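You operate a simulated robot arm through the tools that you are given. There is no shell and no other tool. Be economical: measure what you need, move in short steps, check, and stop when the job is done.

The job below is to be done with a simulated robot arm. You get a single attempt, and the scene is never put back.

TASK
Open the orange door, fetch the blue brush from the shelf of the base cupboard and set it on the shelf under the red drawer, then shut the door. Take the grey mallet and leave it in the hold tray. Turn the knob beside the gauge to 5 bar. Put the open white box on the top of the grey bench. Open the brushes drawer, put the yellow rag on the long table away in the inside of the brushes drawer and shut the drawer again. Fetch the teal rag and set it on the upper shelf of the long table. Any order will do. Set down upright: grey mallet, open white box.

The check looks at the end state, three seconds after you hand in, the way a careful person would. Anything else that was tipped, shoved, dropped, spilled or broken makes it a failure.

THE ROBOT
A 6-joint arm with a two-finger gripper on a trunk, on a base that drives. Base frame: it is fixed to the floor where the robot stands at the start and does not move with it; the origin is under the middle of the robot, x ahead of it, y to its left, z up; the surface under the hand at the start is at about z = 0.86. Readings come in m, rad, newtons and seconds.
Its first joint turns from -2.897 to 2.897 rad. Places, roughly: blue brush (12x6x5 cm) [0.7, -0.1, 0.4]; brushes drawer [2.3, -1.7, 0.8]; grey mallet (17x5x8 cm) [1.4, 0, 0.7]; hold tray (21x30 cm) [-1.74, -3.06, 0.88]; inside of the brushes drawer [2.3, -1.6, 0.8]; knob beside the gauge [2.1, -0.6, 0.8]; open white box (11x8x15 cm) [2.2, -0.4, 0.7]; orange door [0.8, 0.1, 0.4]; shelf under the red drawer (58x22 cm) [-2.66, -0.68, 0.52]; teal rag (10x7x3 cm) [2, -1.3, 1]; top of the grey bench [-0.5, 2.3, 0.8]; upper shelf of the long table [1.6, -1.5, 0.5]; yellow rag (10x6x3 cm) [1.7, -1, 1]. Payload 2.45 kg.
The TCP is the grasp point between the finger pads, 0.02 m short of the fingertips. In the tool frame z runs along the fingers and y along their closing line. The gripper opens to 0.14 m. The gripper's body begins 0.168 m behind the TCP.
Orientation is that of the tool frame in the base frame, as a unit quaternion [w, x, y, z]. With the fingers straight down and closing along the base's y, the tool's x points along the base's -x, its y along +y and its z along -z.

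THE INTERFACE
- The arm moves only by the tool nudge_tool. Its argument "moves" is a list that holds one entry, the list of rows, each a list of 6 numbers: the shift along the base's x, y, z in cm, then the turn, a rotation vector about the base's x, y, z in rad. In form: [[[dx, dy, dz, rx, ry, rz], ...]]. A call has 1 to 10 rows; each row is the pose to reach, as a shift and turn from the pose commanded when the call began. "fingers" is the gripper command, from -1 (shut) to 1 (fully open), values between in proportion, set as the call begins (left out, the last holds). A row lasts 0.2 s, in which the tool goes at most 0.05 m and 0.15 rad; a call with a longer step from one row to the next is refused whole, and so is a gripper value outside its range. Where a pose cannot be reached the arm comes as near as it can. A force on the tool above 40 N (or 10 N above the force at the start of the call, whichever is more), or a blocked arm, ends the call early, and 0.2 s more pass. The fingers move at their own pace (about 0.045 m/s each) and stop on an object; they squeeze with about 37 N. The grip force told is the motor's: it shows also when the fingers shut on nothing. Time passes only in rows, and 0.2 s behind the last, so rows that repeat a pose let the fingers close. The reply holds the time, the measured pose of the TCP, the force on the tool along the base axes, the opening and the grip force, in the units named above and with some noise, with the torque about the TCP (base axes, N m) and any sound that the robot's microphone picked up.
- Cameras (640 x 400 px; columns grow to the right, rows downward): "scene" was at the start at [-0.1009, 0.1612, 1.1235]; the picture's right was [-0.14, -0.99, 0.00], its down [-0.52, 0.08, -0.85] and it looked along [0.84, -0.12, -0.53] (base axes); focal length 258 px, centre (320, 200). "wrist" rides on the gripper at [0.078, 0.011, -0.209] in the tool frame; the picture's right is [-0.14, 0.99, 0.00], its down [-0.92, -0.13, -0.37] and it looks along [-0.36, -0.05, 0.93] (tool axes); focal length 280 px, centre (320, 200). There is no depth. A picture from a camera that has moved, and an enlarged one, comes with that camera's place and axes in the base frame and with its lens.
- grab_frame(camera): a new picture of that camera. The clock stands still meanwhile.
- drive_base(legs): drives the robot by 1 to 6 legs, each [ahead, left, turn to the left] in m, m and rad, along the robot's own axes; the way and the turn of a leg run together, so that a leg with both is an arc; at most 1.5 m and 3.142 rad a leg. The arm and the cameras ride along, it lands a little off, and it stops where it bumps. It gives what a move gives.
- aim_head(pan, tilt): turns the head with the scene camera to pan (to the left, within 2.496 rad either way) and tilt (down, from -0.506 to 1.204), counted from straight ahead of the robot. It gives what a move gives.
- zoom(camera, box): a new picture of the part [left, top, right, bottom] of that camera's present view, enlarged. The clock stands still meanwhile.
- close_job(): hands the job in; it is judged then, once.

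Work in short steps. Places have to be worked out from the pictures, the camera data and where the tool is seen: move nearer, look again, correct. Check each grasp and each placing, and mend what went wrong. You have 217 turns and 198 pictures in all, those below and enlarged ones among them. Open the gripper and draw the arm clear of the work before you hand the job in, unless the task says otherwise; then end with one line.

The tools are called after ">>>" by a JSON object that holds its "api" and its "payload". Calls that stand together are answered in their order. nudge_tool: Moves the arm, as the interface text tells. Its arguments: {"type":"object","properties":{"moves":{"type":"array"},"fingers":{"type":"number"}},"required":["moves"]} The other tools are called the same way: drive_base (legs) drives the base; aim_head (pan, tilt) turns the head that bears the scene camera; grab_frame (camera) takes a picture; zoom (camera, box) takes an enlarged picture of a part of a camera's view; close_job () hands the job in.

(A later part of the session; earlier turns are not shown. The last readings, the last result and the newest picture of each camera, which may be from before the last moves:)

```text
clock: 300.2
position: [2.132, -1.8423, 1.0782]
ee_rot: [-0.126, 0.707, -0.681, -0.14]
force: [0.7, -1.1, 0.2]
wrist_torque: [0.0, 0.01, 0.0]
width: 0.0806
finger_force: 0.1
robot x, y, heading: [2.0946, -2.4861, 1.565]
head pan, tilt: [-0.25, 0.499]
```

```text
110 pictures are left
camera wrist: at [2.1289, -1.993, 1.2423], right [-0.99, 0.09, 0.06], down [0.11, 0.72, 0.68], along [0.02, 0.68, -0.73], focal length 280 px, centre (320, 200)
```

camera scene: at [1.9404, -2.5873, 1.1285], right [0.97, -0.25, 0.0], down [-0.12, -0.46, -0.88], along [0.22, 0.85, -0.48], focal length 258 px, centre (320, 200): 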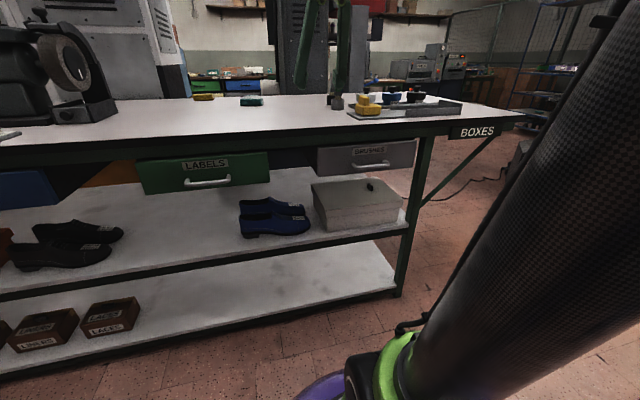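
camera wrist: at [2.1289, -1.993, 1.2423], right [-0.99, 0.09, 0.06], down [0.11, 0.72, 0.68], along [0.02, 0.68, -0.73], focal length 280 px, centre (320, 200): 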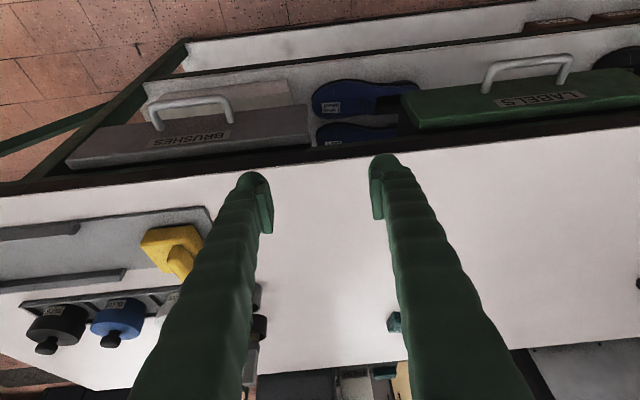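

Handle bar triangulated at ≈(2.32, −1.825, 0.805), along x. I back off and right, then roll the tool 90° (upright first).

>>> {"api": "drive_base", "payload": {"legs": [[-0.22, -0.22, 0]]}}

>>> {"api": "nudge_tool", "payload": {"moves": [[[0, 0, 0, -0.13, 0, 0], [0, 0, 0, -0.26, 0, 0], [0, 0, 0, -0.385, 0, 0]]]}}

>>> {"api": "nudge_tool", "payload": {"moves": [[[0, 0, 0, 0, 0, -0.145], [0, 0, 0, 0, 0, -0.29], [0, 0, 0, 0, 0, -0.435], [0, 0, 0, 0, 0, -0.58], [0, 0, 0, 0, 0, -0.725], [0, 0, 0, 0, 0, -0.87], [0, 0, 0, 0, 0, -1.015], [0, 0, 0, 0, 0, -1.16], [0, 0, 0, 0, 0, -1.305], [0, 0, 0, 0, 0, -1.45]]], "fingers": -0.3}}

>>> {"api": "nudge_tool", "payload": {"moves": [[[0, 0, 0, 0, 0, -0.1], [0, 0, -3, 0.14, 0, -0.1], [0, 0, -6, 0.28, 0, -0.1], [0, 0, -9, 0.42, 0, -0.1], [0, 0, -12, 0.56, 0, -0.1]]]}}

>>> {"api": "grab_frame", "payload": {"camera": "wrist"}}

```text
clock: 302.3
position: [2.3496, -2.0616, 1.0771]
ee_rot: [-0.127, 0.707, -0.681, -0.14]
force: [0.0, 1.0, 0.3]
wrist_torque: [-0.02, -0.03, 0.02]
width: 0.0806
finger_force: 0.1
robot x, y, heading: [2.31, -2.7046, 1.567]
head pan, tilt: [-0.25, 0.499]
```

```text
clock: 303.1
position: [2.3509, -2.0632, 1.0778]
ee_rot: [0.011, 0.72, -0.694, -0.007]
force: [0.2, -0.3, -0.2]
wrist_torque: [0.08, 0.0, 0.01]
width: 0.0806
finger_force: 0.1
robot x, y, heading: [2.3101, -2.7024, 1.571]
head pan, tilt: [-0.25, 0.499]
```

```text
clock: 305.3
position: [2.3499, -2.062, 1.077]
ee_rot: [-0.003, -0.076, 0.997, 0.013]
force: [1.0, -0.5, 0.4]
wrist_torque: [0.04, 0.01, -0.02]
width: 0.049
finger_force: 0.1
robot x, y, heading: [2.3168, -2.7026, 1.573]
head pan, tilt: [-0.25, 0.499]
```

```text
clock: 306.5
position: [2.3488, -2.0618, 0.9576]
ee_rot: [0.019, -0.027, 0.957, 0.29]
force: [-0.2, -0.5, 0.2]
wrist_torque: [0.01, 0.02, 0.0]
width: 0.0491
finger_force: 0.1
robot x, y, heading: [2.3141, -2.7054, 1.572]
head pan, tilt: [-0.25, 0.499]
```

```text
109 pictures are left
camera wrist: at [2.2658, -2.1715, 1.133], right [0.08, 0.83, 0.55], down [0.92, -0.27, 0.28], along [0.39, 0.49, -0.78], focal length 280 px, centre (320, 200)
```

wrist: 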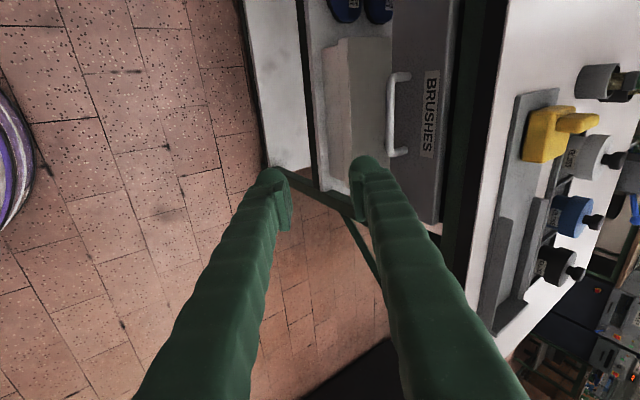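

Handle confirmed at ≈(2.323,−1.825,0.81). Pre-position along the tool axis, narrow opening 3.2 cm.

>>> {"api": "nudge_tool", "payload": {"moves": [[[-1, 4, -1.5, 0, 0, 0], [-2, 8, -3, 0, 0, 0], [-2.8, 12, -4.5, 0, 0, 0], [-2.8, 16, -6, 0, 0, 0], [-2.8, 18, -6.8, 0, 0, 0]]], "fingers": -0.54}}

>>> {"api": "grab_frame", "payload": {"camera": "wrist"}}

```text
clock: 307.7
position: [2.3216, -1.8811, 0.8901]
ee_rot: [0.019, -0.026, 0.957, 0.288]
force: [0.0, -0.5, 0.6]
wrist_torque: [0.04, -0.01, 0.0]
width: 0.0323
finger_force: 0.0
robot x, y, heading: [2.3096, -2.7056, 1.567]
head pan, tilt: [-0.25, 0.499]
```

```text
108 pictures are left
camera wrist: at [2.2381, -1.9916, 1.0653], right [0.08, 0.83, 0.55], down [0.92, -0.27, 0.28], along [0.39, 0.49, -0.78], focal length 280 px, centre (320, 200)
```

wrist: 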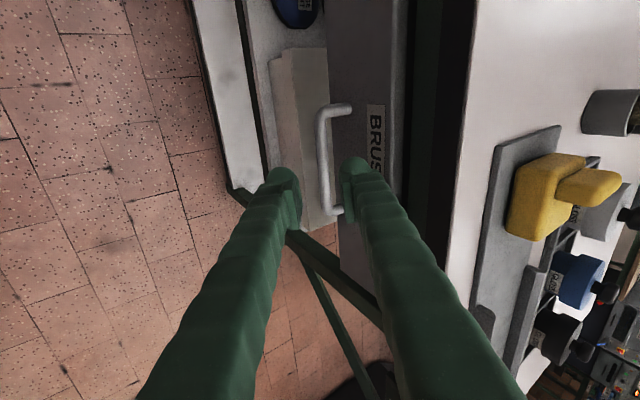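

Aligned. Advance along the tool axis and close on the bar.

>>> {"api": "nudge_tool", "payload": {"moves": [[[0, 1.8, -2.6, 0, 0, 0], [0, 3.6, -5.2, 0, 0, 0], [0, 5.2, -7.5, 0, 0, 0]]]}}

>>> {"api": "nudge_tool", "payload": {"moves": [[[0, 0, 0, 0, 0, 0], [0, 0, 0, 0, 0, 0], [0, 0, 0, 0, 0, 0]]], "fingers": -1}}

>>> {"api": "grab_frame", "payload": {"camera": "wrist"}}

```text
clock: 308.5
position: [2.3229, -1.8308, 0.8158]
ee_rot: [0.018, -0.026, 0.957, 0.287]
force: [0.3, -0.5, -0.3]
wrist_torque: [0.0, -0.02, -0.02]
width: 0.0321
finger_force: 0.2
robot x, y, heading: [2.3135, -2.7049, 1.564]
head pan, tilt: [-0.25, 0.499]
```

```text
clock: 309.3
position: [2.3231, -1.8293, 0.8153]
ee_rot: [0.019, -0.027, 0.957, 0.288]
force: [-1.0, 3.5, 19.8]
wrist_torque: [0.28, 0.64, -0.65]
width: 0.0123
finger_force: 38.3
robot x, y, heading: [2.3134, -2.7028, 1.57]
head pan, tilt: [-0.25, 0.499]
```

```text
107 pictures are left
camera wrist: at [2.2385, -1.9401, 0.9909], right [0.08, 0.83, 0.55], down [0.92, -0.27, 0.28], along [0.39, 0.49, -0.78], focal length 280 px, centre (320, 200)
```

wrist: 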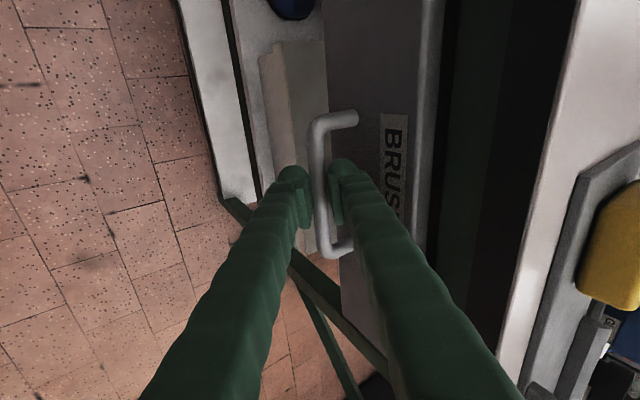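

Bar gripped. Pull the drawer out 20 cm in slow steps.

>>> {"api": "nudge_tool", "payload": {"moves": [[[0, -1.5, 0, 0, 0, 0], [0, -3.5, 0, 0, 0, 0], [0, -5.5, 0, 0, 0, 0], [0, -7.5, 0, 0, 0, 0], [0, -9.5, 0, 0, 0, 0], [0, -11.5, 0, 0, 0, 0], [0, -13.5, 0, 0, 0, 0], [0, -15.5, 0, 0, 0, 0], [0, -17.5, 0, 0, 0, 0], [0, -19.5, 0, 0, 0, 0]]]}}

>>> {"api": "grab_frame", "payload": {"camera": "wrist"}}

```text
clock: 311.5
position: [2.322, -2.0265, 0.8154]
ee_rot: [0.018, -0.026, 0.957, 0.289]
force: [6.5, 0.0, 23.5]
wrist_torque: [0.18, 0.35, -0.87]
width: 0.0126
finger_force: 39.2
robot x, y, heading: [2.3104, -2.7039, 1.566]
head pan, tilt: [-0.25, 0.499]
```

```text
106 pictures are left
camera wrist: at [2.239, -2.1353, 0.991], right [0.08, 0.83, 0.55], down [0.92, -0.27, 0.28], along [0.39, 0.49, -0.78], focal length 280 px, centre (320, 200)
```

wrist: 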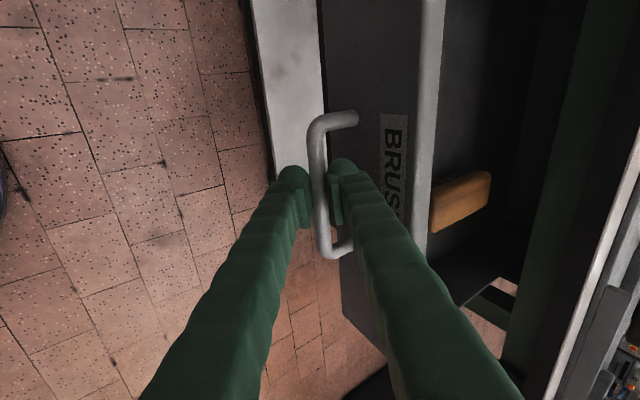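

Opens smoothly; another 8 cm then release.

>>> {"api": "nudge_tool", "payload": {"moves": [[[0, -1.5, 0, 0, 0, 0], [0, -3, 0, 0, 0, 0], [0, -4.5, 0, 0, 0, 0], [0, -6, 0, 0, 0, 0], [0, -7.5, 0, 0, 0, 0]]]}}

>>> {"api": "nudge_tool", "payload": {"moves": [[[0, 0, 0, 0, 0, 0], [0, 0, 0, 0, 0, 0], [0, -2.2, 3.3, 0, 0, 0], [0, -4.4, 6.6, 0, 0, 0], [0, -6, 10, 0, 0, 0], [0, -6, 14, 0, 0, 0], [0, -6, 18, 0, 0, 0], [0, -4, 22, 0, 0, 0], [0, -1, 25, 0, 0, 0]]], "fingers": -0.5}}

>>> {"api": "grab_frame", "payload": {"camera": "wrist"}}

```text
clock: 312.7
position: [2.3215, -2.1005, 0.8163]
ee_rot: [0.019, -0.025, 0.957, 0.288]
force: [16.5, -0.6, 23.1]
wrist_torque: [0.2, 0.33, -0.94]
width: 0.0123
finger_force: 38.9
robot x, y, heading: [2.312, -2.7044, 1.567]
head pan, tilt: [-0.25, 0.499]
```

```text
clock: 314.7
position: [2.3213, -2.111, 1.0657]
ee_rot: [0.019, -0.026, 0.957, 0.288]
force: [-0.6, -0.8, 0.1]
wrist_torque: [0.07, -0.01, 0.0]
width: 0.0352
finger_force: 0.1
robot x, y, heading: [2.3096, -2.7045, 1.568]
head pan, tilt: [-0.25, 0.499]
```

```text
105 pictures are left
camera wrist: at [2.2379, -2.2199, 1.2414], right [0.08, 0.83, 0.55], down [0.92, -0.27, 0.28], along [0.39, 0.49, -0.78], focal length 280 px, centre (320, 200)
```

wrist: 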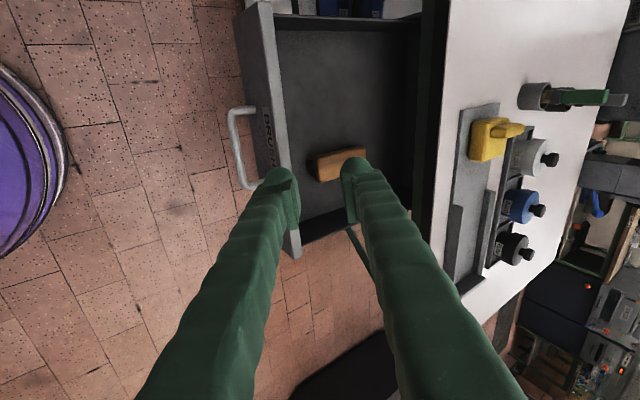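

Drawer open; free floor left of a wooden brush at (2.40,−1.89). Now go for the yellow rag: approach base and restore the roll so the fingers close along x.

>>> {"api": "nudge_tool", "payload": {"moves": [[[0, 0, 0, -0.14, 0, 0], [0, 0, 0, -0.28, 0, 0], [0, 0, 2, -0.42, 0, 0], [0, 0, 4, -0.56, 0, 0]]], "fingers": 0.9}}

>>> {"api": "nudge_tool", "payload": {"moves": [[[0, 0, 0, 0, 0, 0.145], [0, 0, 0, 0, 0, 0.29], [0, 0, 0, 0, 0, 0.435], [0, 0, 0, 0, 0, 0.58], [0, 0, 0, 0, 0, 0.725], [0, 0, 0, 0, 0, 0.87], [0, 0, 0, 0, 0, 1.015], [0, 0, 0, 0, 0, 1.16], [0, 0, 0, 0, 0, 1.305], [0, 0, 0, 0, 0, 1.45]]]}}

>>> {"api": "drive_base", "payload": {"legs": [[0.12, 0, 0], [0, 0.62, 0], [0.38, 0, 0]]}}

>>> {"api": "grab_frame", "payload": {"camera": "wrist"}}

```text
clock: 315.7
position: [2.3203, -2.1121, 1.1057]
ee_rot: [0.011, -0.031, 0.999, 0.011]
force: [0.1, -0.5, 0.1]
wrist_torque: [0.08, -0.01, -0.02]
width: 0.1233
finger_force: 0.1
robot x, y, heading: [2.3104, -2.7066, 1.566]
head pan, tilt: [-0.25, 0.499]
```

```text
clock: 317.9
position: [2.3223, -2.1107, 1.1059]
ee_rot: [-0.001, -0.687, 0.727, 0.016]
force: [0.5, 0.4, 0.7]
wrist_torque: [0.0, -0.01, -0.02]
width: 0.1329
finger_force: 0.1
robot x, y, heading: [2.3097, -2.7025, 1.568]
head pan, tilt: [-0.25, 0.499]
```

```text
clock: 324.2
position: [1.6961, -1.6081, 1.104]
ee_rot: [-0.001, -0.686, 0.727, 0.017]
force: [0.1, -0.3, -0.3]
wrist_torque: [0.01, -0.01, 0.01]
width: 0.1333
finger_force: 0.1
robot x, y, heading: [1.6853, -2.2019, 1.574]
head pan, tilt: [-0.25, 0.499]
```

```text
104 pictures are left
camera wrist: at [1.6847, -1.6898, 1.3116], right [-0.98, 0.19, 0.03], down [0.19, 0.9, 0.39], along [0.05, 0.38, -0.92], focal length 280 px, centre (320, 200)
```

wrist: 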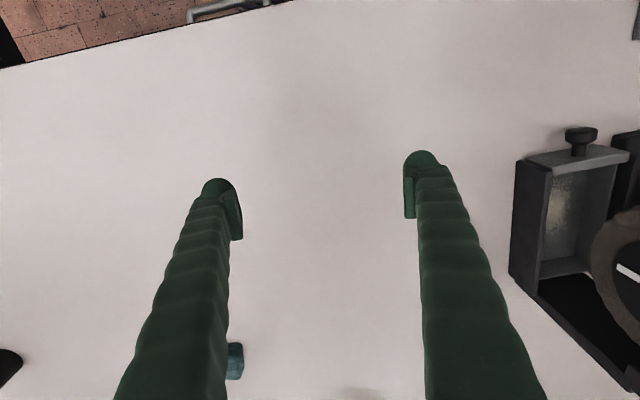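

Extend the arm over the table toward the rag with some pitch.

>>> {"api": "nudge_tool", "payload": {"moves": [[[0, 4, 0, 0, 0, 0], [0, 8, 0, 0.07, 0, 0], [0.5, 12, 0, 0.17, 0, 0], [0.5, 16, 0, 0.27, 0, 0], [0.5, 20, 0, 0.37, 0, 0], [0.5, 24, 0, 0.47, 0, 0], [0.5, 28, 0, 0.55, 0, 0]]]}}

>>> {"api": "grab_frame", "payload": {"camera": "wrist"}}

```text
clock: 325.8
position: [1.7015, -1.3268, 1.1061]
ee_rot: [0.186, -0.661, 0.695, 0.214]
force: [-0.8, 0.1, -0.3]
wrist_torque: [0.03, -0.01, -0.02]
width: 0.133
finger_force: 0.1
robot x, y, heading: [1.6831, -2.2011, 1.569]
head pan, tilt: [-0.25, 0.499]
```

```text
103 pictures are left
camera wrist: at [1.6905, -1.5062, 1.2387], right [-0.98, 0.15, 0.12], down [0.19, 0.57, 0.8], along [0.05, 0.81, -0.58], focal length 280 px, centre (320, 200)
```

wrist: 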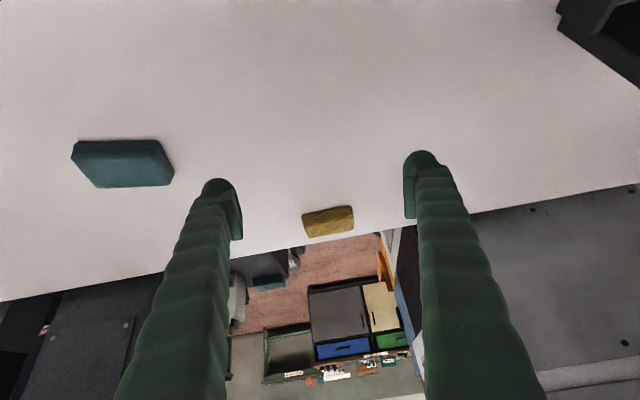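

Yellow rag centre ≈(1.71,−1.04,0.955), long side along x; teal ≈(1.955,−1.275). Drive ahead 0.08 and extend toward the yellow rag.

>>> {"api": "drive_base", "payload": {"legs": [[0.08, 0, 0]]}}

>>> {"api": "nudge_tool", "payload": {"moves": [[[0.3, 3, -1.5, 0.05, 0, 0], [0.5, 6, -3.5, 0.1, 0, 0], [0.7, 9, -5.5, 0.15, 0, 0], [0.7, 12, -7.5, 0.2, 0, 0], [0.7, 15, -8.5, 0.25, 0, 0]]], "fingers": 0.95}}

>>> {"api": "grab_frame", "payload": {"camera": "wrist"}}

```text
clock: 326.9
position: [1.7012, -1.2483, 1.1061]
ee_rot: [0.186, -0.661, 0.695, 0.213]
force: [-0.4, 0.1, -0.6]
wrist_torque: [-0.01, -0.06, -0.01]
width: 0.1329
finger_force: 0.0
robot x, y, heading: [1.6901, -2.1248, 1.575]
head pan, tilt: [-0.25, 0.499]
```

```text
clock: 328.1
position: [1.7063, -1.0977, 1.0219]
ee_rot: [0.268, -0.632, 0.663, 0.299]
force: [0.0, -0.5, 0.8]
wrist_torque: [0.01, 0.0, -0.05]
width: 0.1366
finger_force: 0.0
robot x, y, heading: [1.6917, -2.1206, 1.572]
head pan, tilt: [-0.25, 0.499]
```

```text
102 pictures are left
camera wrist: at [1.6961, -1.3037, 1.1055], right [-0.98, 0.12, 0.16], down [0.19, 0.35, 0.92], along [0.05, 0.93, -0.37], focal length 280 px, centre (320, 200)
```

wrist: 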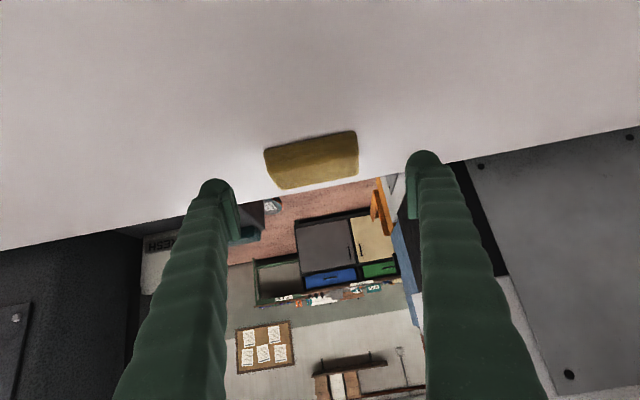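

Rag centred between the fingers, at ≈(1.711,−1.052). Advance and lower to just above the table.

>>> {"api": "nudge_tool", "payload": {"moves": [[[0.2, 1.5, -1.5, 0, 0, 0], [0.3, 3, -3, 0, 0, 0], [0.3, 4, -4.2, 0, 0, 0], [0.3, 4.2, -4.8, 0, 0, 0], [0.3, 4.2, -5.3, 0, 0, 0]]]}}

>>> {"api": "grab_frame", "payload": {"camera": "wrist"}}

```text
clock: 329.3
position: [1.7104, -1.0564, 0.967]
ee_rot: [0.267, -0.632, 0.663, 0.299]
force: [0.2, -0.2, 0.8]
wrist_torque: [0.0, 0.02, 0.0]
width: 0.1367
finger_force: 0.0
robot x, y, heading: [1.6877, -2.1203, 1.569]
head pan, tilt: [-0.25, 0.499]
```

```text
101 pictures are left
camera wrist: at [1.6999, -1.262, 1.0521], right [-0.98, 0.12, 0.16], down [0.19, 0.35, 0.92], along [0.05, 0.93, -0.37], focal length 280 px, centre (320, 200)
```

wrist: 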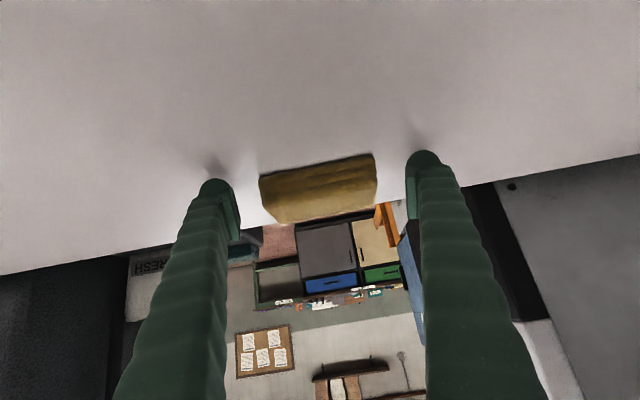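

Lower 6 mm more and close.

>>> {"api": "nudge_tool", "payload": {"moves": [[[0.2, 0.4, -0.3, 0, 0, 0], [0.2, 0.6, -0.6, 0, 0, 0]]]}}

>>> {"api": "nudge_tool", "payload": {"moves": [[[0, 0, 0, 0, 0, 0], [0, 0, 0, 0, 0, 0], [0, 0, 0, 0, 0, 0], [0, 0, 0, 0, 0, 0], [0, 0, 0, 0, 0, 0]]], "fingers": -1}}

>>> {"api": "nudge_tool", "payload": {"moves": [[[0, 0, 1.5, 0, 0, 0], [0, 0, 4, 0, 0, 0], [0, -2, 7, 0, 0, 0], [0, -6, 9, 0, 0, 0]]]}}

>>> {"api": "grab_frame", "payload": {"camera": "wrist"}}

```text
clock: 329.9
position: [1.7125, -1.0527, 0.9626]
ee_rot: [0.268, -0.632, 0.663, 0.298]
force: [-2.1, -10.3, 14.4]
wrist_torque: [-0.38, -1.05, -0.83]
width: 0.1379
finger_force: 1.4
robot x, y, heading: [1.6889, -2.123, 1.571]
head pan, tilt: [-0.25, 0.499]
```

```text
clock: 330.5
position: [1.7244, -1.0499, 0.9658]
ee_rot: [0.271, -0.63, 0.664, 0.297]
force: [16.3, -5.2, 27.3]
wrist_torque: [-0.3, -2.07, -0.3]
width: 0.102
finger_force: 15.7
robot x, y, heading: [1.6857, -2.1236, 1.57]
head pan, tilt: [-0.25, 0.499]
stopped in row 3: the force on the tool passed its limit at 42 N (the readings are from after the stop); the commanded pose is now the measured one
```

```text
clock: 331.5
position: [1.7192, -1.1115, 1.051]
ee_rot: [0.27, -0.631, 0.664, 0.297]
force: [0.2, -0.2, -0.5]
wrist_torque: [-0.05, -0.01, 0.0]
width: 0.1005
finger_force: 36.6
robot x, y, heading: [1.6836, -2.1237, 1.572]
head pan, tilt: [-0.25, 0.499]
```

```text
100 pictures are left
camera wrist: at [1.7067, -1.3162, 1.1362], right [-0.98, 0.12, 0.16], down [0.19, 0.35, 0.92], along [0.06, 0.93, -0.37], focal length 280 px, centre (320, 200)
```

wrist: 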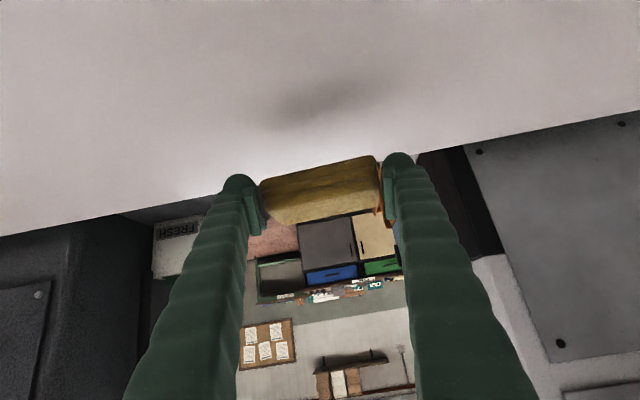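

Yellow rag held. Retract the arm, then drive back and right to place it over the open drawer.

>>> {"api": "nudge_tool", "payload": {"moves": [[[0, -4, 1, 0, 0, 0], [0, -8, 2, 0, 0, 0], [0, -12, 3, 0, 0, 0], [0, -16, 3, 0, 0, 0], [0, -20, 3, 0, 0, 0], [0, -24, 3, 0, 0, 0]]]}}

>>> {"api": "drive_base", "payload": {"legs": [[-0.5, 0, 0], [0, -0.52, 0]]}}

>>> {"api": "grab_frame", "payload": {"camera": "wrist"}}

>>> {"api": "aim_head", "payload": {"pan": 0.0, "tilt": 0.5}}

>>> {"api": "grab_frame", "payload": {"camera": "scene"}}

```text
clock: 332.9
position: [1.7185, -1.3491, 1.0835]
ee_rot: [0.269, -0.631, 0.665, 0.297]
force: [-0.1, 0.7, -0.1]
wrist_torque: [-0.08, 0.02, 0.0]
width: 0.1006
finger_force: 37.1
robot x, y, heading: [1.6897, -2.1261, 1.569]
head pan, tilt: [-0.25, 0.499]
```

```text
clock: 338.4
position: [2.2327, -1.8505, 1.0835]
ee_rot: [0.269, -0.631, 0.664, 0.297]
force: [0.0, -1.1, -1.0]
wrist_torque: [-0.01, 0.0, -0.02]
width: 0.1001
finger_force: 37.0
robot x, y, heading: [2.202, -2.6225, 1.57]
head pan, tilt: [-0.25, 0.499]
```

```text
99 pictures are left
camera wrist: at [2.2209, -2.0568, 1.1677], right [-0.98, 0.12, 0.16], down [0.19, 0.35, 0.92], along [0.06, 0.93, -0.37], focal length 280 px, centre (320, 200)
```

wrist: 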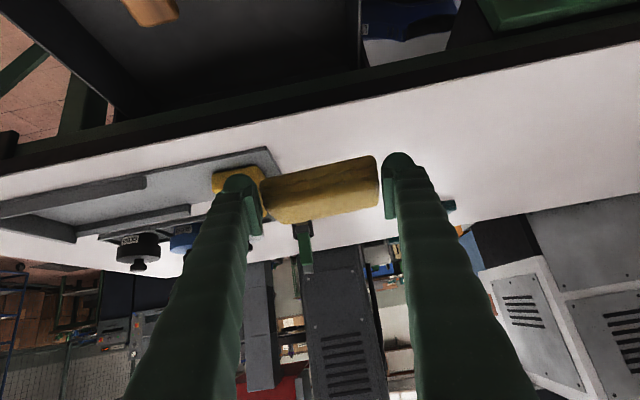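

```text
clock: 339.2
position: [2.2333, -1.8511, 1.0834]
ee_rot: [0.269, -0.632, 0.664, 0.297]
force: [-0.7, 0.3, -0.7]
wrist_torque: [-0.02, 0.03, 0.0]
width: 0.1002
finger_force: 36.8
robot x, y, heading: [2.2005, -2.6246, 1.57]
head pan, tilt: [0.0, 0.499]
```

```text
98 pictures are left
camera scene: at [2.027, -2.723, 1.1284], right [1.0, 0.0, 0.0], down [0.0, -0.48, -0.88], along [0.0, 0.88, -0.48], focal length 258 px, centre (320, 200)
```

scene: 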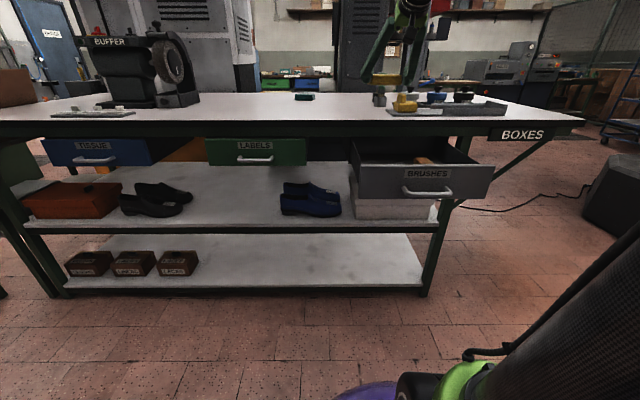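

Drawer interior x 2.12–2.50, floor ≈0.78. Move to y −1.905 and descend to z≈0.83.

>>> {"api": "nudge_tool", "payload": {"moves": [[[0.5, -3, 0, 0, 0, 0], [1, -5.5, -2, 0, 0, 0], [1, -5.5, -6, 0, 0, 0], [1, -5.5, -10, 0, 0, 0], [1, -5.5, -14, 0, 0, 0], [1, -5.5, -18, 0, 0, 0], [1, -5.5, -21, 0, 0, 0], [1, -5.5, -23.5, 0, 0, 0]]]}}

>>> {"api": "grab_frame", "payload": {"camera": "wrist"}}

>>> {"api": "grab_frame", "payload": {"camera": "scene"}}

```text
clock: 341.0
position: [2.2441, -1.906, 0.8486]
ee_rot: [0.269, -0.631, 0.664, 0.297]
force: [-0.7, 0.4, -0.6]
wrist_torque: [0.0, -0.02, 0.01]
width: 0.1003
finger_force: 37.4
robot x, y, heading: [2.2018, -2.6237, 1.571]
head pan, tilt: [0.0, 0.499]
```

```text
97 pictures are left
camera wrist: at [2.2307, -2.1128, 0.9319], right [-0.98, 0.12, 0.16], down [0.19, 0.35, 0.92], along [0.06, 0.93, -0.37], focal length 280 px, centre (320, 200)
```

wrist: 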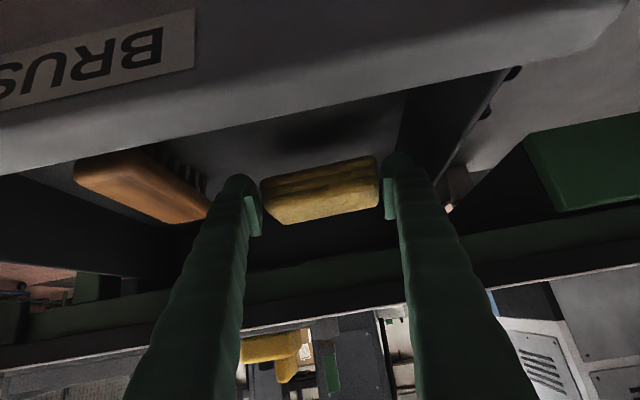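

```text
96 pictures are left
camera scene: at [2.027, -2.723, 1.1284], right [1.0, 0.0, 0.0], down [0.0, -0.48, -0.88], along [0.0, 0.88, -0.48], focal length 258 px, centre (320, 200)
```

scene: 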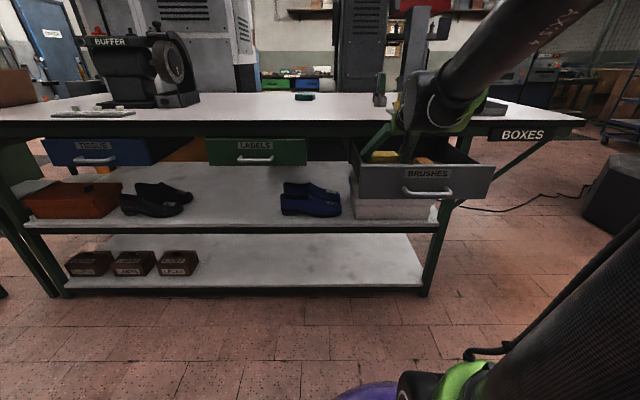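

Rag hangs inside the drawer. Lower to contact and release.

>>> {"api": "nudge_tool", "payload": {"moves": [[[0.5, 0, -1, 0, 0, 0], [0.8, 0, -2, 0, 0, 0], [0.8, 0, -2.6, 0, 0, 0], [0.8, 0, -3.2, 0, 0, 0], [0.8, 0, -3.8, 0, 0, 0]]]}}

>>> {"api": "nudge_tool", "payload": {"moves": [[[0, 0, 0, 0, 0, 0], [0, 0, 0, 0, 0, 0], [0, 0, 0, 0, 0, 0], [0, 0, 0, 0, 0, 0]]], "fingers": 0.9}}

>>> {"api": "nudge_tool", "payload": {"moves": [[[0, -0.5, 3, 0, 0, 0], [0, -1, 7, 0, 0, 0], [0, -1, 11, 0, 0, 0], [0, -1, 15, 0, 0, 0], [0, -1, 19, 0, 0, 0], [0, -1, 23, 0, 0, 0]]]}}

>>> {"api": "grab_frame", "payload": {"camera": "wrist"}}

>>> {"api": "zoom", "payload": {"camera": "scene", "box": [330, 110, 530, 220]}}

```text
clock: 342.2
position: [2.251, -1.9054, 0.8109]
ee_rot: [0.269, -0.631, 0.664, 0.297]
force: [-0.2, -0.4, -0.5]
wrist_torque: [-0.03, -0.02, 0.02]
width: 0.1
finger_force: 36.6
robot x, y, heading: [2.2028, -2.6202, 1.567]
head pan, tilt: [0.0, 0.499]
```

```text
clock: 343.2
position: [2.2505, -1.906, 0.8124]
ee_rot: [0.269, -0.631, 0.664, 0.297]
force: [0.5, 0.2, -1.0]
wrist_torque: [0.01, 0.0, -0.02]
width: 0.133
finger_force: 0.1
robot x, y, heading: [2.2061, -2.6226, 1.569]
head pan, tilt: [0.0, 0.499]
```

```text
clock: 344.6
position: [2.252, -1.9171, 1.0405]
ee_rot: [0.269, -0.631, 0.664, 0.297]
force: [0.0, -0.8, 0.5]
wrist_torque: [0.03, 0.01, -0.01]
width: 0.1329
finger_force: 0.1
robot x, y, heading: [2.202, -2.6195, 1.567]
head pan, tilt: [0.0, 0.499]
```

```text
95 pictures are left
camera wrist: at [2.2395, -2.1224, 1.1253], right [-0.98, 0.12, 0.16], down [0.19, 0.35, 0.92], along [0.06, 0.93, -0.37], focal length 280 px, centre (320, 200)
```

wrist: 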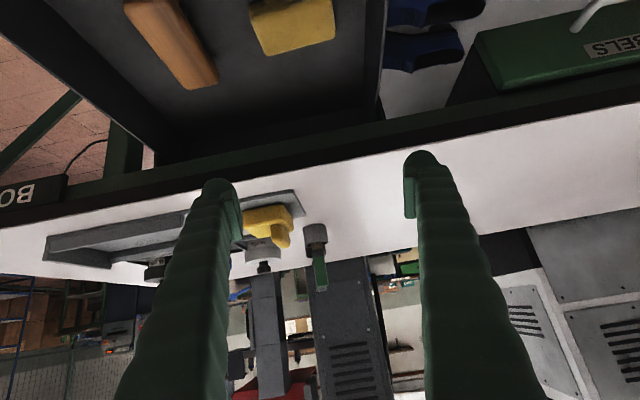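

```text
3.20 times, centred on (430, 165) of scene
camera zoom: at [2.027, -2.723, 1.1284], right [1.0, 0.0, 0.0], down [0.0, -0.48, -0.88], along [0.0, 0.88, -0.48], focal length 825 px, centre (-32, 312)
```

zoom: 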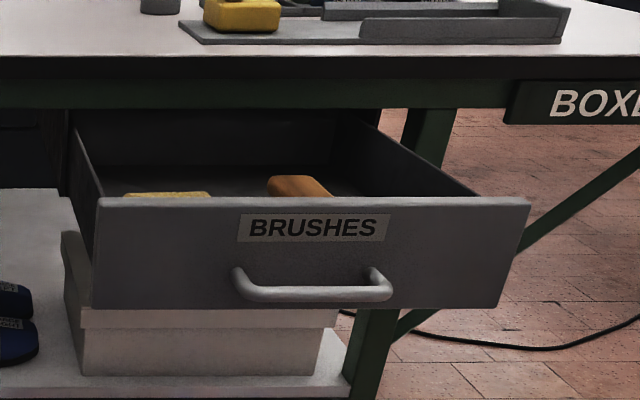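

Rag lies in the drawer. Back off, close the fingers and line them up on the drawer's front panel above the bar.

>>> {"api": "drive_base", "payload": {"legs": [[-0.27, 0, 0]]}}

>>> {"api": "nudge_tool", "payload": {"moves": [[[1.5, 0, -2, 0, 0, 0], [3, 0, -5, 0, 0, 0], [4.5, 0, -8, 0, 0, 0], [6, 0, -12, 0, 0, 0], [6, 0, -15, 0, 0, 0], [6, 0, -18, 0, 0, 0]]], "fingers": -1}}

>>> {"api": "grab_frame", "payload": {"camera": "wrist"}}

```text
clock: 346.5
position: [2.2486, -2.1867, 1.0401]
ee_rot: [0.268, -0.632, 0.663, 0.298]
force: [-1.0, 0.3, 0.0]
wrist_torque: [-0.02, 0.02, -0.01]
width: 0.1329
finger_force: 0.1
robot x, y, heading: [2.1995, -2.8928, 1.572]
head pan, tilt: [0.0, 0.499]
```

```text
clock: 347.9
position: [2.3093, -2.1869, 0.8606]
ee_rot: [0.268, -0.632, 0.663, 0.298]
force: [-0.4, -0.2, -2.0]
wrist_torque: [0.03, -0.02, 0.03]
width: 0.0084
finger_force: 0.1
robot x, y, heading: [2.203, -2.8949, 1.572]
head pan, tilt: [0.0, 0.499]
```

```text
93 pictures are left
camera wrist: at [2.2978, -2.3936, 0.9447], right [-0.98, 0.12, 0.16], down [0.19, 0.35, 0.92], along [0.05, 0.93, -0.37], focal length 280 px, centre (320, 200)
```

wrist: 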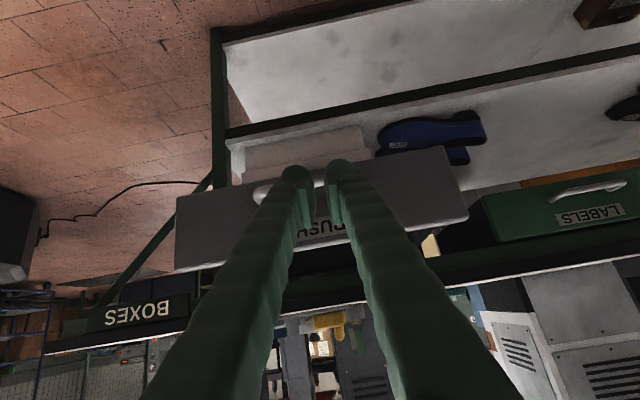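

Push the panel forward.

>>> {"api": "nudge_tool", "payload": {"moves": [[[0, 4, -0.3, 0, 0, 0], [0, 8, -0.3, 0, 0, 0], [0, 9.5, -0.3, 0, 0, 0], [0, 11, -0.3, 0, 0, 0], [0, 12.5, -0.3, 0, 0, 0], [0, 14.5, -0.3, 0, 0, 0], [0, 16.5, -0.3, 0, 0, 0], [0, 18.5, -0.3, 0, 0, 0], [0, 20.5, -0.3, 0, 0, 0], [0, 22.5, -0.3, 0, 0, 0]]]}}

>>> {"api": "nudge_tool", "payload": {"moves": [[[0, 2, 0, 0, 0, 0], [0, 4, 0, 0, 0, 0], [0, 6, 0, 0, 0, 0], [0, 8, 0, 0, 0, 0], [0, 10, 0, 0, 0, 0], [0, 11.5, 0, 0, 0, 0], [0, 13, 0, 0, 0, 0], [0, 14.5, 0, 0, 0, 0], [0, 16, 0, 0, 0, 0], [0, 17.5, 0, 0, 0, 0]]]}}

>>> {"api": "grab_frame", "payload": {"camera": "wrist"}}

```text
clock: 350.1
position: [2.3091, -1.9624, 0.8585]
ee_rot: [0.268, -0.633, 0.662, 0.298]
force: [1.0, 0.8, 0.1]
wrist_torque: [0.02, 0.02, -0.02]
width: 0.0
finger_force: 29.5
robot x, y, heading: [2.2037, -2.8933, 1.571]
head pan, tilt: [0.0, 0.499]
```

```text
clock: 352.2
position: [2.3084, -1.8044, 0.8562]
ee_rot: [0.267, -0.633, 0.664, 0.295]
force: [-0.6, -16.4, 6.8]
wrist_torque: [0.17, 0.1, 0.17]
width: 0.0
finger_force: 29.5
robot x, y, heading: [2.2061, -2.8966, 1.568]
head pan, tilt: [0.0, 0.499]
stopped in row 10: the force on the tool passed its limit at 68 N (the readings are from after the stop); the commanded pose is now the measured one
```

```text
92 pictures are left
camera wrist: at [2.2978, -2.0104, 0.942], right [-0.98, 0.12, 0.15], down [0.19, 0.36, 0.92], along [0.05, 0.93, -0.37], focal length 280 px, centre (320, 200)
```

wrist: 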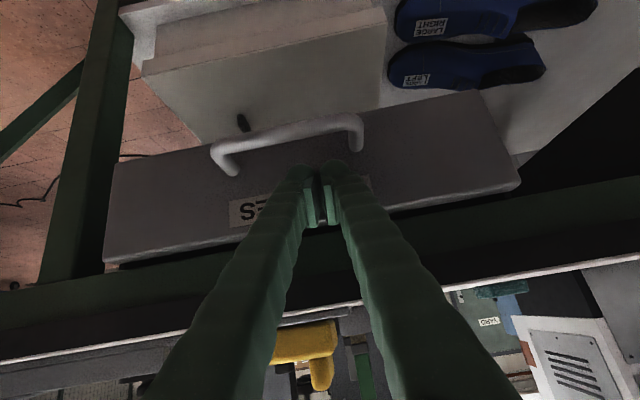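

Drawer is shut (handle back at y≈−1.83). Retract, raise, and go for the teal rag at ≈(1.955,−1.275).

>>> {"api": "nudge_tool", "payload": {"moves": [[[0, -4, 1, 0, 0, 0], [0, -8, 4, 0, 0, 0], [0, -12, 8, 0, 0, 0], [0, -14, 12, 0, 0, 0], [0, -14, 16, 0, 0, 0], [0, -14, 20, 0, 0, 0], [0, -14, 22, 0, 0, 0]]], "fingers": 0.9}}

>>> {"api": "drive_base", "payload": {"legs": [[0, 0.34, 0], [0.62, 0, 0]]}}

>>> {"api": "grab_frame", "payload": {"camera": "wrist"}}

```text
refused: row 3 steps farther than a row can; nothing moved
```

```text
clock: 353.0
position: [2.2992, -1.8055, 0.8556]
ee_rot: [0.267, -0.632, 0.665, 0.295]
force: [0.2, -2.5, 1.3]
wrist_torque: [0.03, 0.04, -0.03]
width: 0.0
finger_force: 28.9
robot x, y, heading: [2.1883, -2.8929, 1.571]
head pan, tilt: [0.0, 0.499]
stopped in leg 1: the force on the tool passed its limit at 69 N (the readings are from after the stop); the commanded pose is now the measured one
```

```text
91 pictures are left
camera wrist: at [2.2872, -2.0107, 0.9412], right [-0.98, 0.12, 0.15], down [0.19, 0.36, 0.92], along [0.06, 0.93, -0.37], focal length 280 px, centre (320, 200)
```

wrist: 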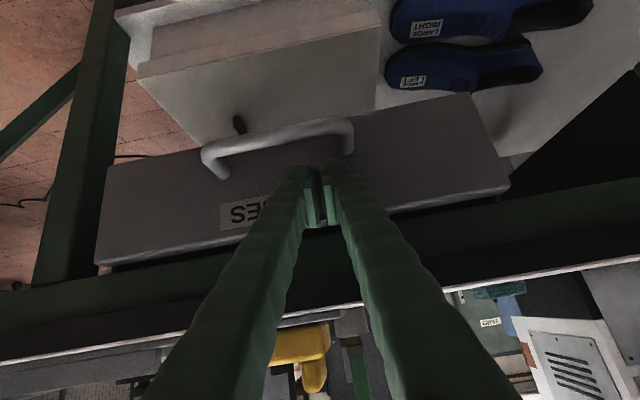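

The retract row was too long and was refused; the base only bumped lightly against the drawer front. Retract properly now, with valid steps.

>>> {"api": "nudge_tool", "payload": {"moves": [[[0, -4, 1, 0, 0, 0], [0, -8, 3, 0, 0, 0], [0, -11, 6, 0, 0, 0], [0, -13, 10, 0, 0, 0], [0, -14, 14, 0, 0, 0], [0, -14, 18, 0, 0, 0], [0, -14, 22, 0, 0, 0]]], "fingers": 0.9}}

>>> {"api": "grab_frame", "payload": {"camera": "wrist"}}

```text
clock: 354.6
position: [2.3001, -1.9453, 1.0757]
ee_rot: [0.267, -0.633, 0.665, 0.295]
force: [0.4, 0.1, 0.0]
wrist_torque: [-0.02, -0.02, 0.02]
width: 0.1332
finger_force: 0.1
robot x, y, heading: [2.1869, -2.8958, 1.571]
head pan, tilt: [0.0, 0.499]
```

```text
90 pictures are left
camera wrist: at [2.2875, -2.1502, 1.1613], right [-0.98, 0.12, 0.15], down [0.19, 0.36, 0.92], along [0.06, 0.93, -0.37], focal length 280 px, centre (320, 200)
```

wrist: 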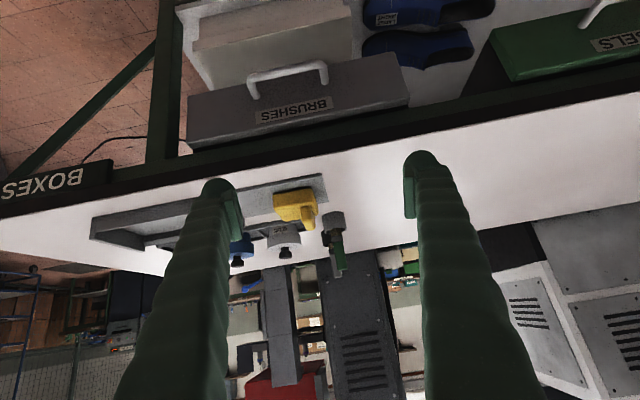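

Drawer shut. Drive left 0.34 and ahead 0.56 toward the teal rag.

>>> {"api": "drive_base", "payload": {"legs": [[0, 0.34, 0], [0.56, 0, 0]]}}

>>> {"api": "grab_frame", "payload": {"camera": "wrist"}}

```text
clock: 356.7
position: [1.9899, -1.9401, 1.075]
ee_rot: [0.267, -0.635, 0.662, 0.296]
force: [0.4, 0.0, -0.9]
wrist_torque: [0.01, 0.0, 0.0]
width: 0.133
finger_force: 0.1
robot x, y, heading: [1.8848, -2.8934, 1.577]
head pan, tilt: [0.0, 0.499]
stopped in leg 1: the robot was blocked; the commanded pose is now the measured one
```

```text
89 pictures are left
camera wrist: at [1.9794, -2.1463, 1.1611], right [-0.98, 0.11, 0.15], down [0.18, 0.36, 0.92], along [0.05, 0.93, -0.37], focal length 280 px, centre (320, 200)
```

wrist: 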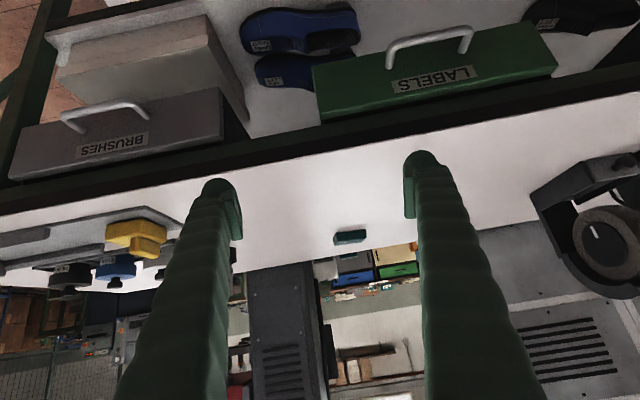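

Blocked on the left – likely the black bin. Move ahead away from it and look at it.

>>> {"api": "drive_base", "payload": {"legs": [[0.3, -0.05, 0]]}}

>>> {"api": "aim_head", "payload": {"pan": 2.2, "tilt": 0.5}}

>>> {"api": "grab_frame", "payload": {"camera": "scene"}}

```text
clock: 358.8
position: [2.0353, -1.6384, 1.0749]
ee_rot: [0.266, -0.636, 0.661, 0.296]
force: [0.1, 1.2, 0.7]
wrist_torque: [-0.01, 0.03, 0.01]
width: 0.133
finger_force: 0.0
robot x, y, heading: [1.9319, -2.5902, 1.582]
head pan, tilt: [0.0, 0.499]
```

```text
clock: 360.8
position: [2.0345, -1.6385, 1.0761]
ee_rot: [0.265, -0.636, 0.662, 0.295]
force: [0.2, -0.9, 0.5]
wrist_torque: [-0.03, 0.0, -0.04]
width: 0.133
finger_force: 0.0
robot x, y, heading: [1.935, -2.5894, 1.581]
head pan, tilt: [2.201, 0.499]
```

```text
88 pictures are left
camera scene: at [1.6876, -2.8359, 1.1285], right [-0.6, 0.8, 0.0], down [0.38, 0.29, -0.88], along [-0.7, -0.52, -0.48], focal length 258 px, centre (320, 200)
```

scene: 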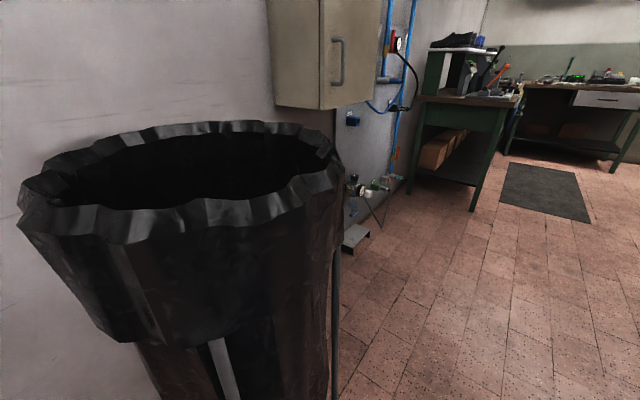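

Bin stands upright. Align x with the teal rag (1.952,−1.28) and drive ahead 0.3.

>>> {"api": "nudge_tool", "payload": {"moves": [[[-4, 0, 0, 0, 0, 0], [-8, 0, 0, 0, 0, 0]]]}}

>>> {"api": "drive_base", "payload": {"legs": [[0.27, 0, 0]]}}

>>> {"api": "grab_frame", "payload": {"camera": "wrist"}}

```text
clock: 361.4
position: [1.9553, -1.638, 1.0748]
ee_rot: [0.266, -0.636, 0.662, 0.296]
force: [0.3, 0.0, 0.0]
wrist_torque: [0.0, 0.04, 0.03]
width: 0.1332
finger_force: 0.0
robot x, y, heading: [1.931, -2.5902, 1.577]
head pan, tilt: [2.201, 0.499]
```

```text
clock: 363.3
position: [1.9542, -1.371, 1.0768]
ee_rot: [0.265, -0.636, 0.662, 0.296]
force: [-0.2, -0.4, 0.1]
wrist_torque: [0.01, -0.01, 0.02]
width: 0.1332
finger_force: 0.0
robot x, y, heading: [1.9281, -2.3228, 1.579]
head pan, tilt: [2.201, 0.499]
```

```text
87 pictures are left
camera wrist: at [1.9438, -1.5763, 1.1616], right [-0.98, 0.11, 0.15], down [0.18, 0.36, 0.92], along [0.05, 0.93, -0.37], focal length 280 px, centre (320, 200)
```

wrist: 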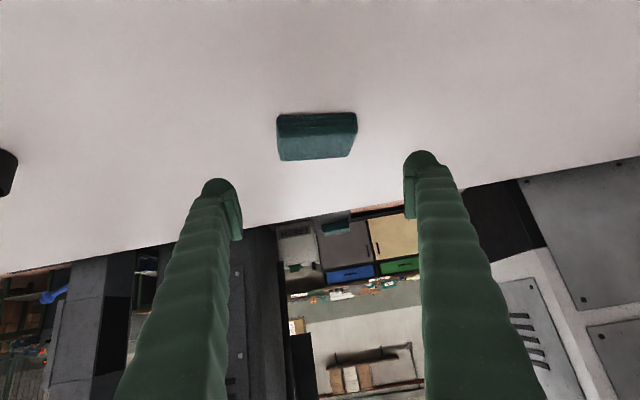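

Teal rag centre ≈(1.949,−1.281), yawed ≈0.2 rad. Match yaw and descend to it.

>>> {"api": "nudge_tool", "payload": {"moves": [[[-0.2, 2, -2, 0, 0, -0.07], [-0.4, 4, -4.5, 0, 0, -0.14], [-0.5, 6, -7, 0, 0, -0.2], [-0.5, 7.5, -9, 0, 0, -0.2], [-0.5, 8.3, -10.3, 0, 0, -0.2]]], "fingers": 0.95}}

>>> {"api": "grab_frame", "payload": {"camera": "wrist"}}

```text
clock: 364.5
position: [1.9488, -1.2885, 0.9732]
ee_rot: [0.295, -0.565, 0.722, 0.268]
force: [-0.7, 0.2, -0.9]
wrist_torque: [-0.02, -0.02, -0.02]
width: 0.1367
finger_force: 0.1
robot x, y, heading: [1.9313, -2.3208, 1.576]
head pan, tilt: [2.201, 0.499]
```

```text
86 pictures are left
camera wrist: at [1.8979, -1.4874, 1.0584], right [-0.94, 0.3, 0.15], down [0.25, 0.32, 0.92], along [0.23, 0.9, -0.37], focal length 280 px, centre (320, 200)
```

wrist: 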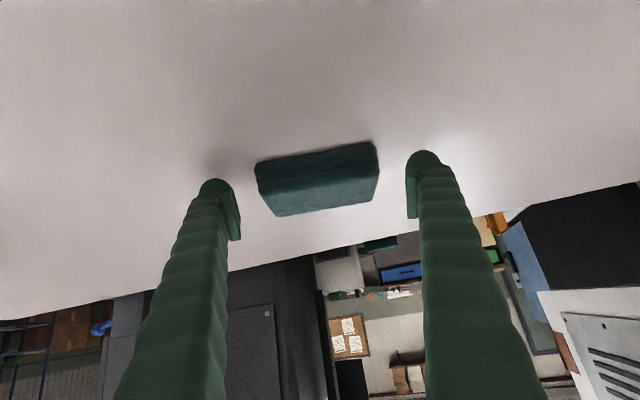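

Aligned. Lower 7 mm and close.

>>> {"api": "nudge_tool", "payload": {"moves": [[[0.1, 0.4, -0.4, 0, 0, 0], [0.2, 0.7, -0.7, 0, 0, 0]]]}}

>>> {"api": "nudge_tool", "payload": {"moves": [[[0, 0, 0, 0, 0, 0], [0, 0, 0, 0, 0, 0], [0, 0, 0, 0, 0, 0], [0, 0, 0, 0, 0, 0], [0, 0, 0, 0, 0, 0]]], "fingers": -1}}

>>> {"api": "nudge_tool", "payload": {"moves": [[[0, 0, 1.5, 0, 0, 0], [0, 0, 4, 0, 0, 0], [0, -2, 7, 0, 0, 0], [0, -6, 9, 0, 0, 0]]]}}

>>> {"api": "grab_frame", "payload": {"camera": "wrist"}}

```text
clock: 365.1
position: [1.9513, -1.2807, 0.9656]
ee_rot: [0.293, -0.566, 0.722, 0.268]
force: [0.0, 0.1, 0.4]
wrist_torque: [0.0, 0.03, -0.01]
width: 0.1365
finger_force: 0.1
robot x, y, heading: [1.9296, -2.3219, 1.579]
head pan, tilt: [2.201, 0.499]
```

```text
clock: 366.3
position: [1.9517, -1.2805, 0.9649]
ee_rot: [0.294, -0.566, 0.722, 0.268]
force: [0.5, 0.4, 1.2]
wrist_torque: [0.02, 0.08, 0.02]
width: 0.1045
finger_force: 37.1
robot x, y, heading: [1.9337, -2.32, 1.579]
head pan, tilt: [2.201, 0.499]
```

```text
clock: 367.3
position: [1.9519, -1.3391, 1.0552]
ee_rot: [0.294, -0.567, 0.722, 0.267]
force: [0.9, 1.6, 0.1]
wrist_torque: [-0.05, -0.01, -0.03]
width: 0.1044
finger_force: 37.7
robot x, y, heading: [1.9302, -2.3247, 1.58]
head pan, tilt: [2.201, 0.499]
```

```text
85 pictures are left
camera wrist: at [1.9009, -1.5391, 1.1412], right [-0.94, 0.3, 0.15], down [0.25, 0.32, 0.92], along [0.23, 0.9, -0.37], focal length 280 px, centre (320, 200)
```

wrist: 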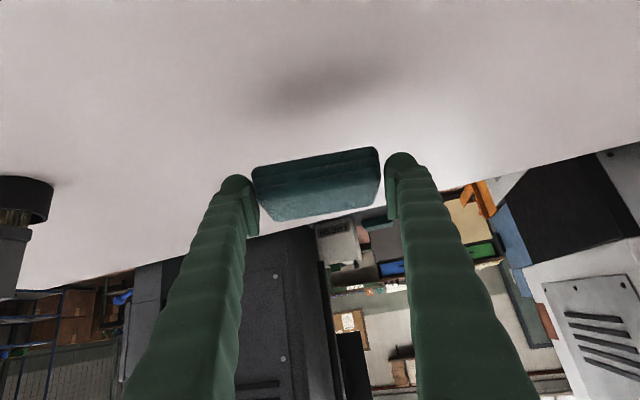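

Teal held. Back the base to y≈−2.75, then bring the arm left and down in front of the shelf gap.

>>> {"api": "drive_base", "payload": {"legs": [[-0.43, 0, 0]]}}

>>> {"api": "nudge_tool", "payload": {"moves": [[[0, -4, 0, 0, 0, 0], [0, -8, 0, 0, 0, 0], [-1, -12, 0, 0, 0, 0], [-3, -16, 0, 0, 0, 0.04], [-6, -19, -1, 0, 0, 0.08], [-10, -20, -3, 0, 0, 0.12], [-14, -20, -5, 0, 0, 0.16], [-18, -20, -7, 0, 0, 0.2], [-22, -20, -9, 0, 0, 0.2], [-26, -20, -11, 0, 0, 0.2]]]}}

```text
clock: 370.0
position: [1.9568, -1.7715, 1.0551]
ee_rot: [0.294, -0.566, 0.722, 0.268]
force: [0.2, -0.5, -0.5]
wrist_torque: [0.0, 0.0, -0.03]
width: 0.1044
finger_force: 36.7
robot x, y, heading: [1.9356, -2.7524, 1.577]
head pan, tilt: [2.201, 0.499]
```

```text
clock: 372.2
position: [1.697, -1.972, 0.9455]
ee_rot: [0.267, -0.634, 0.663, 0.296]
force: [0.2, 0.5, -0.6]
wrist_torque: [0.03, 0.01, 0.03]
width: 0.104
finger_force: 36.9
robot x, y, heading: [1.9357, -2.7512, 1.577]
head pan, tilt: [2.201, 0.499]
```

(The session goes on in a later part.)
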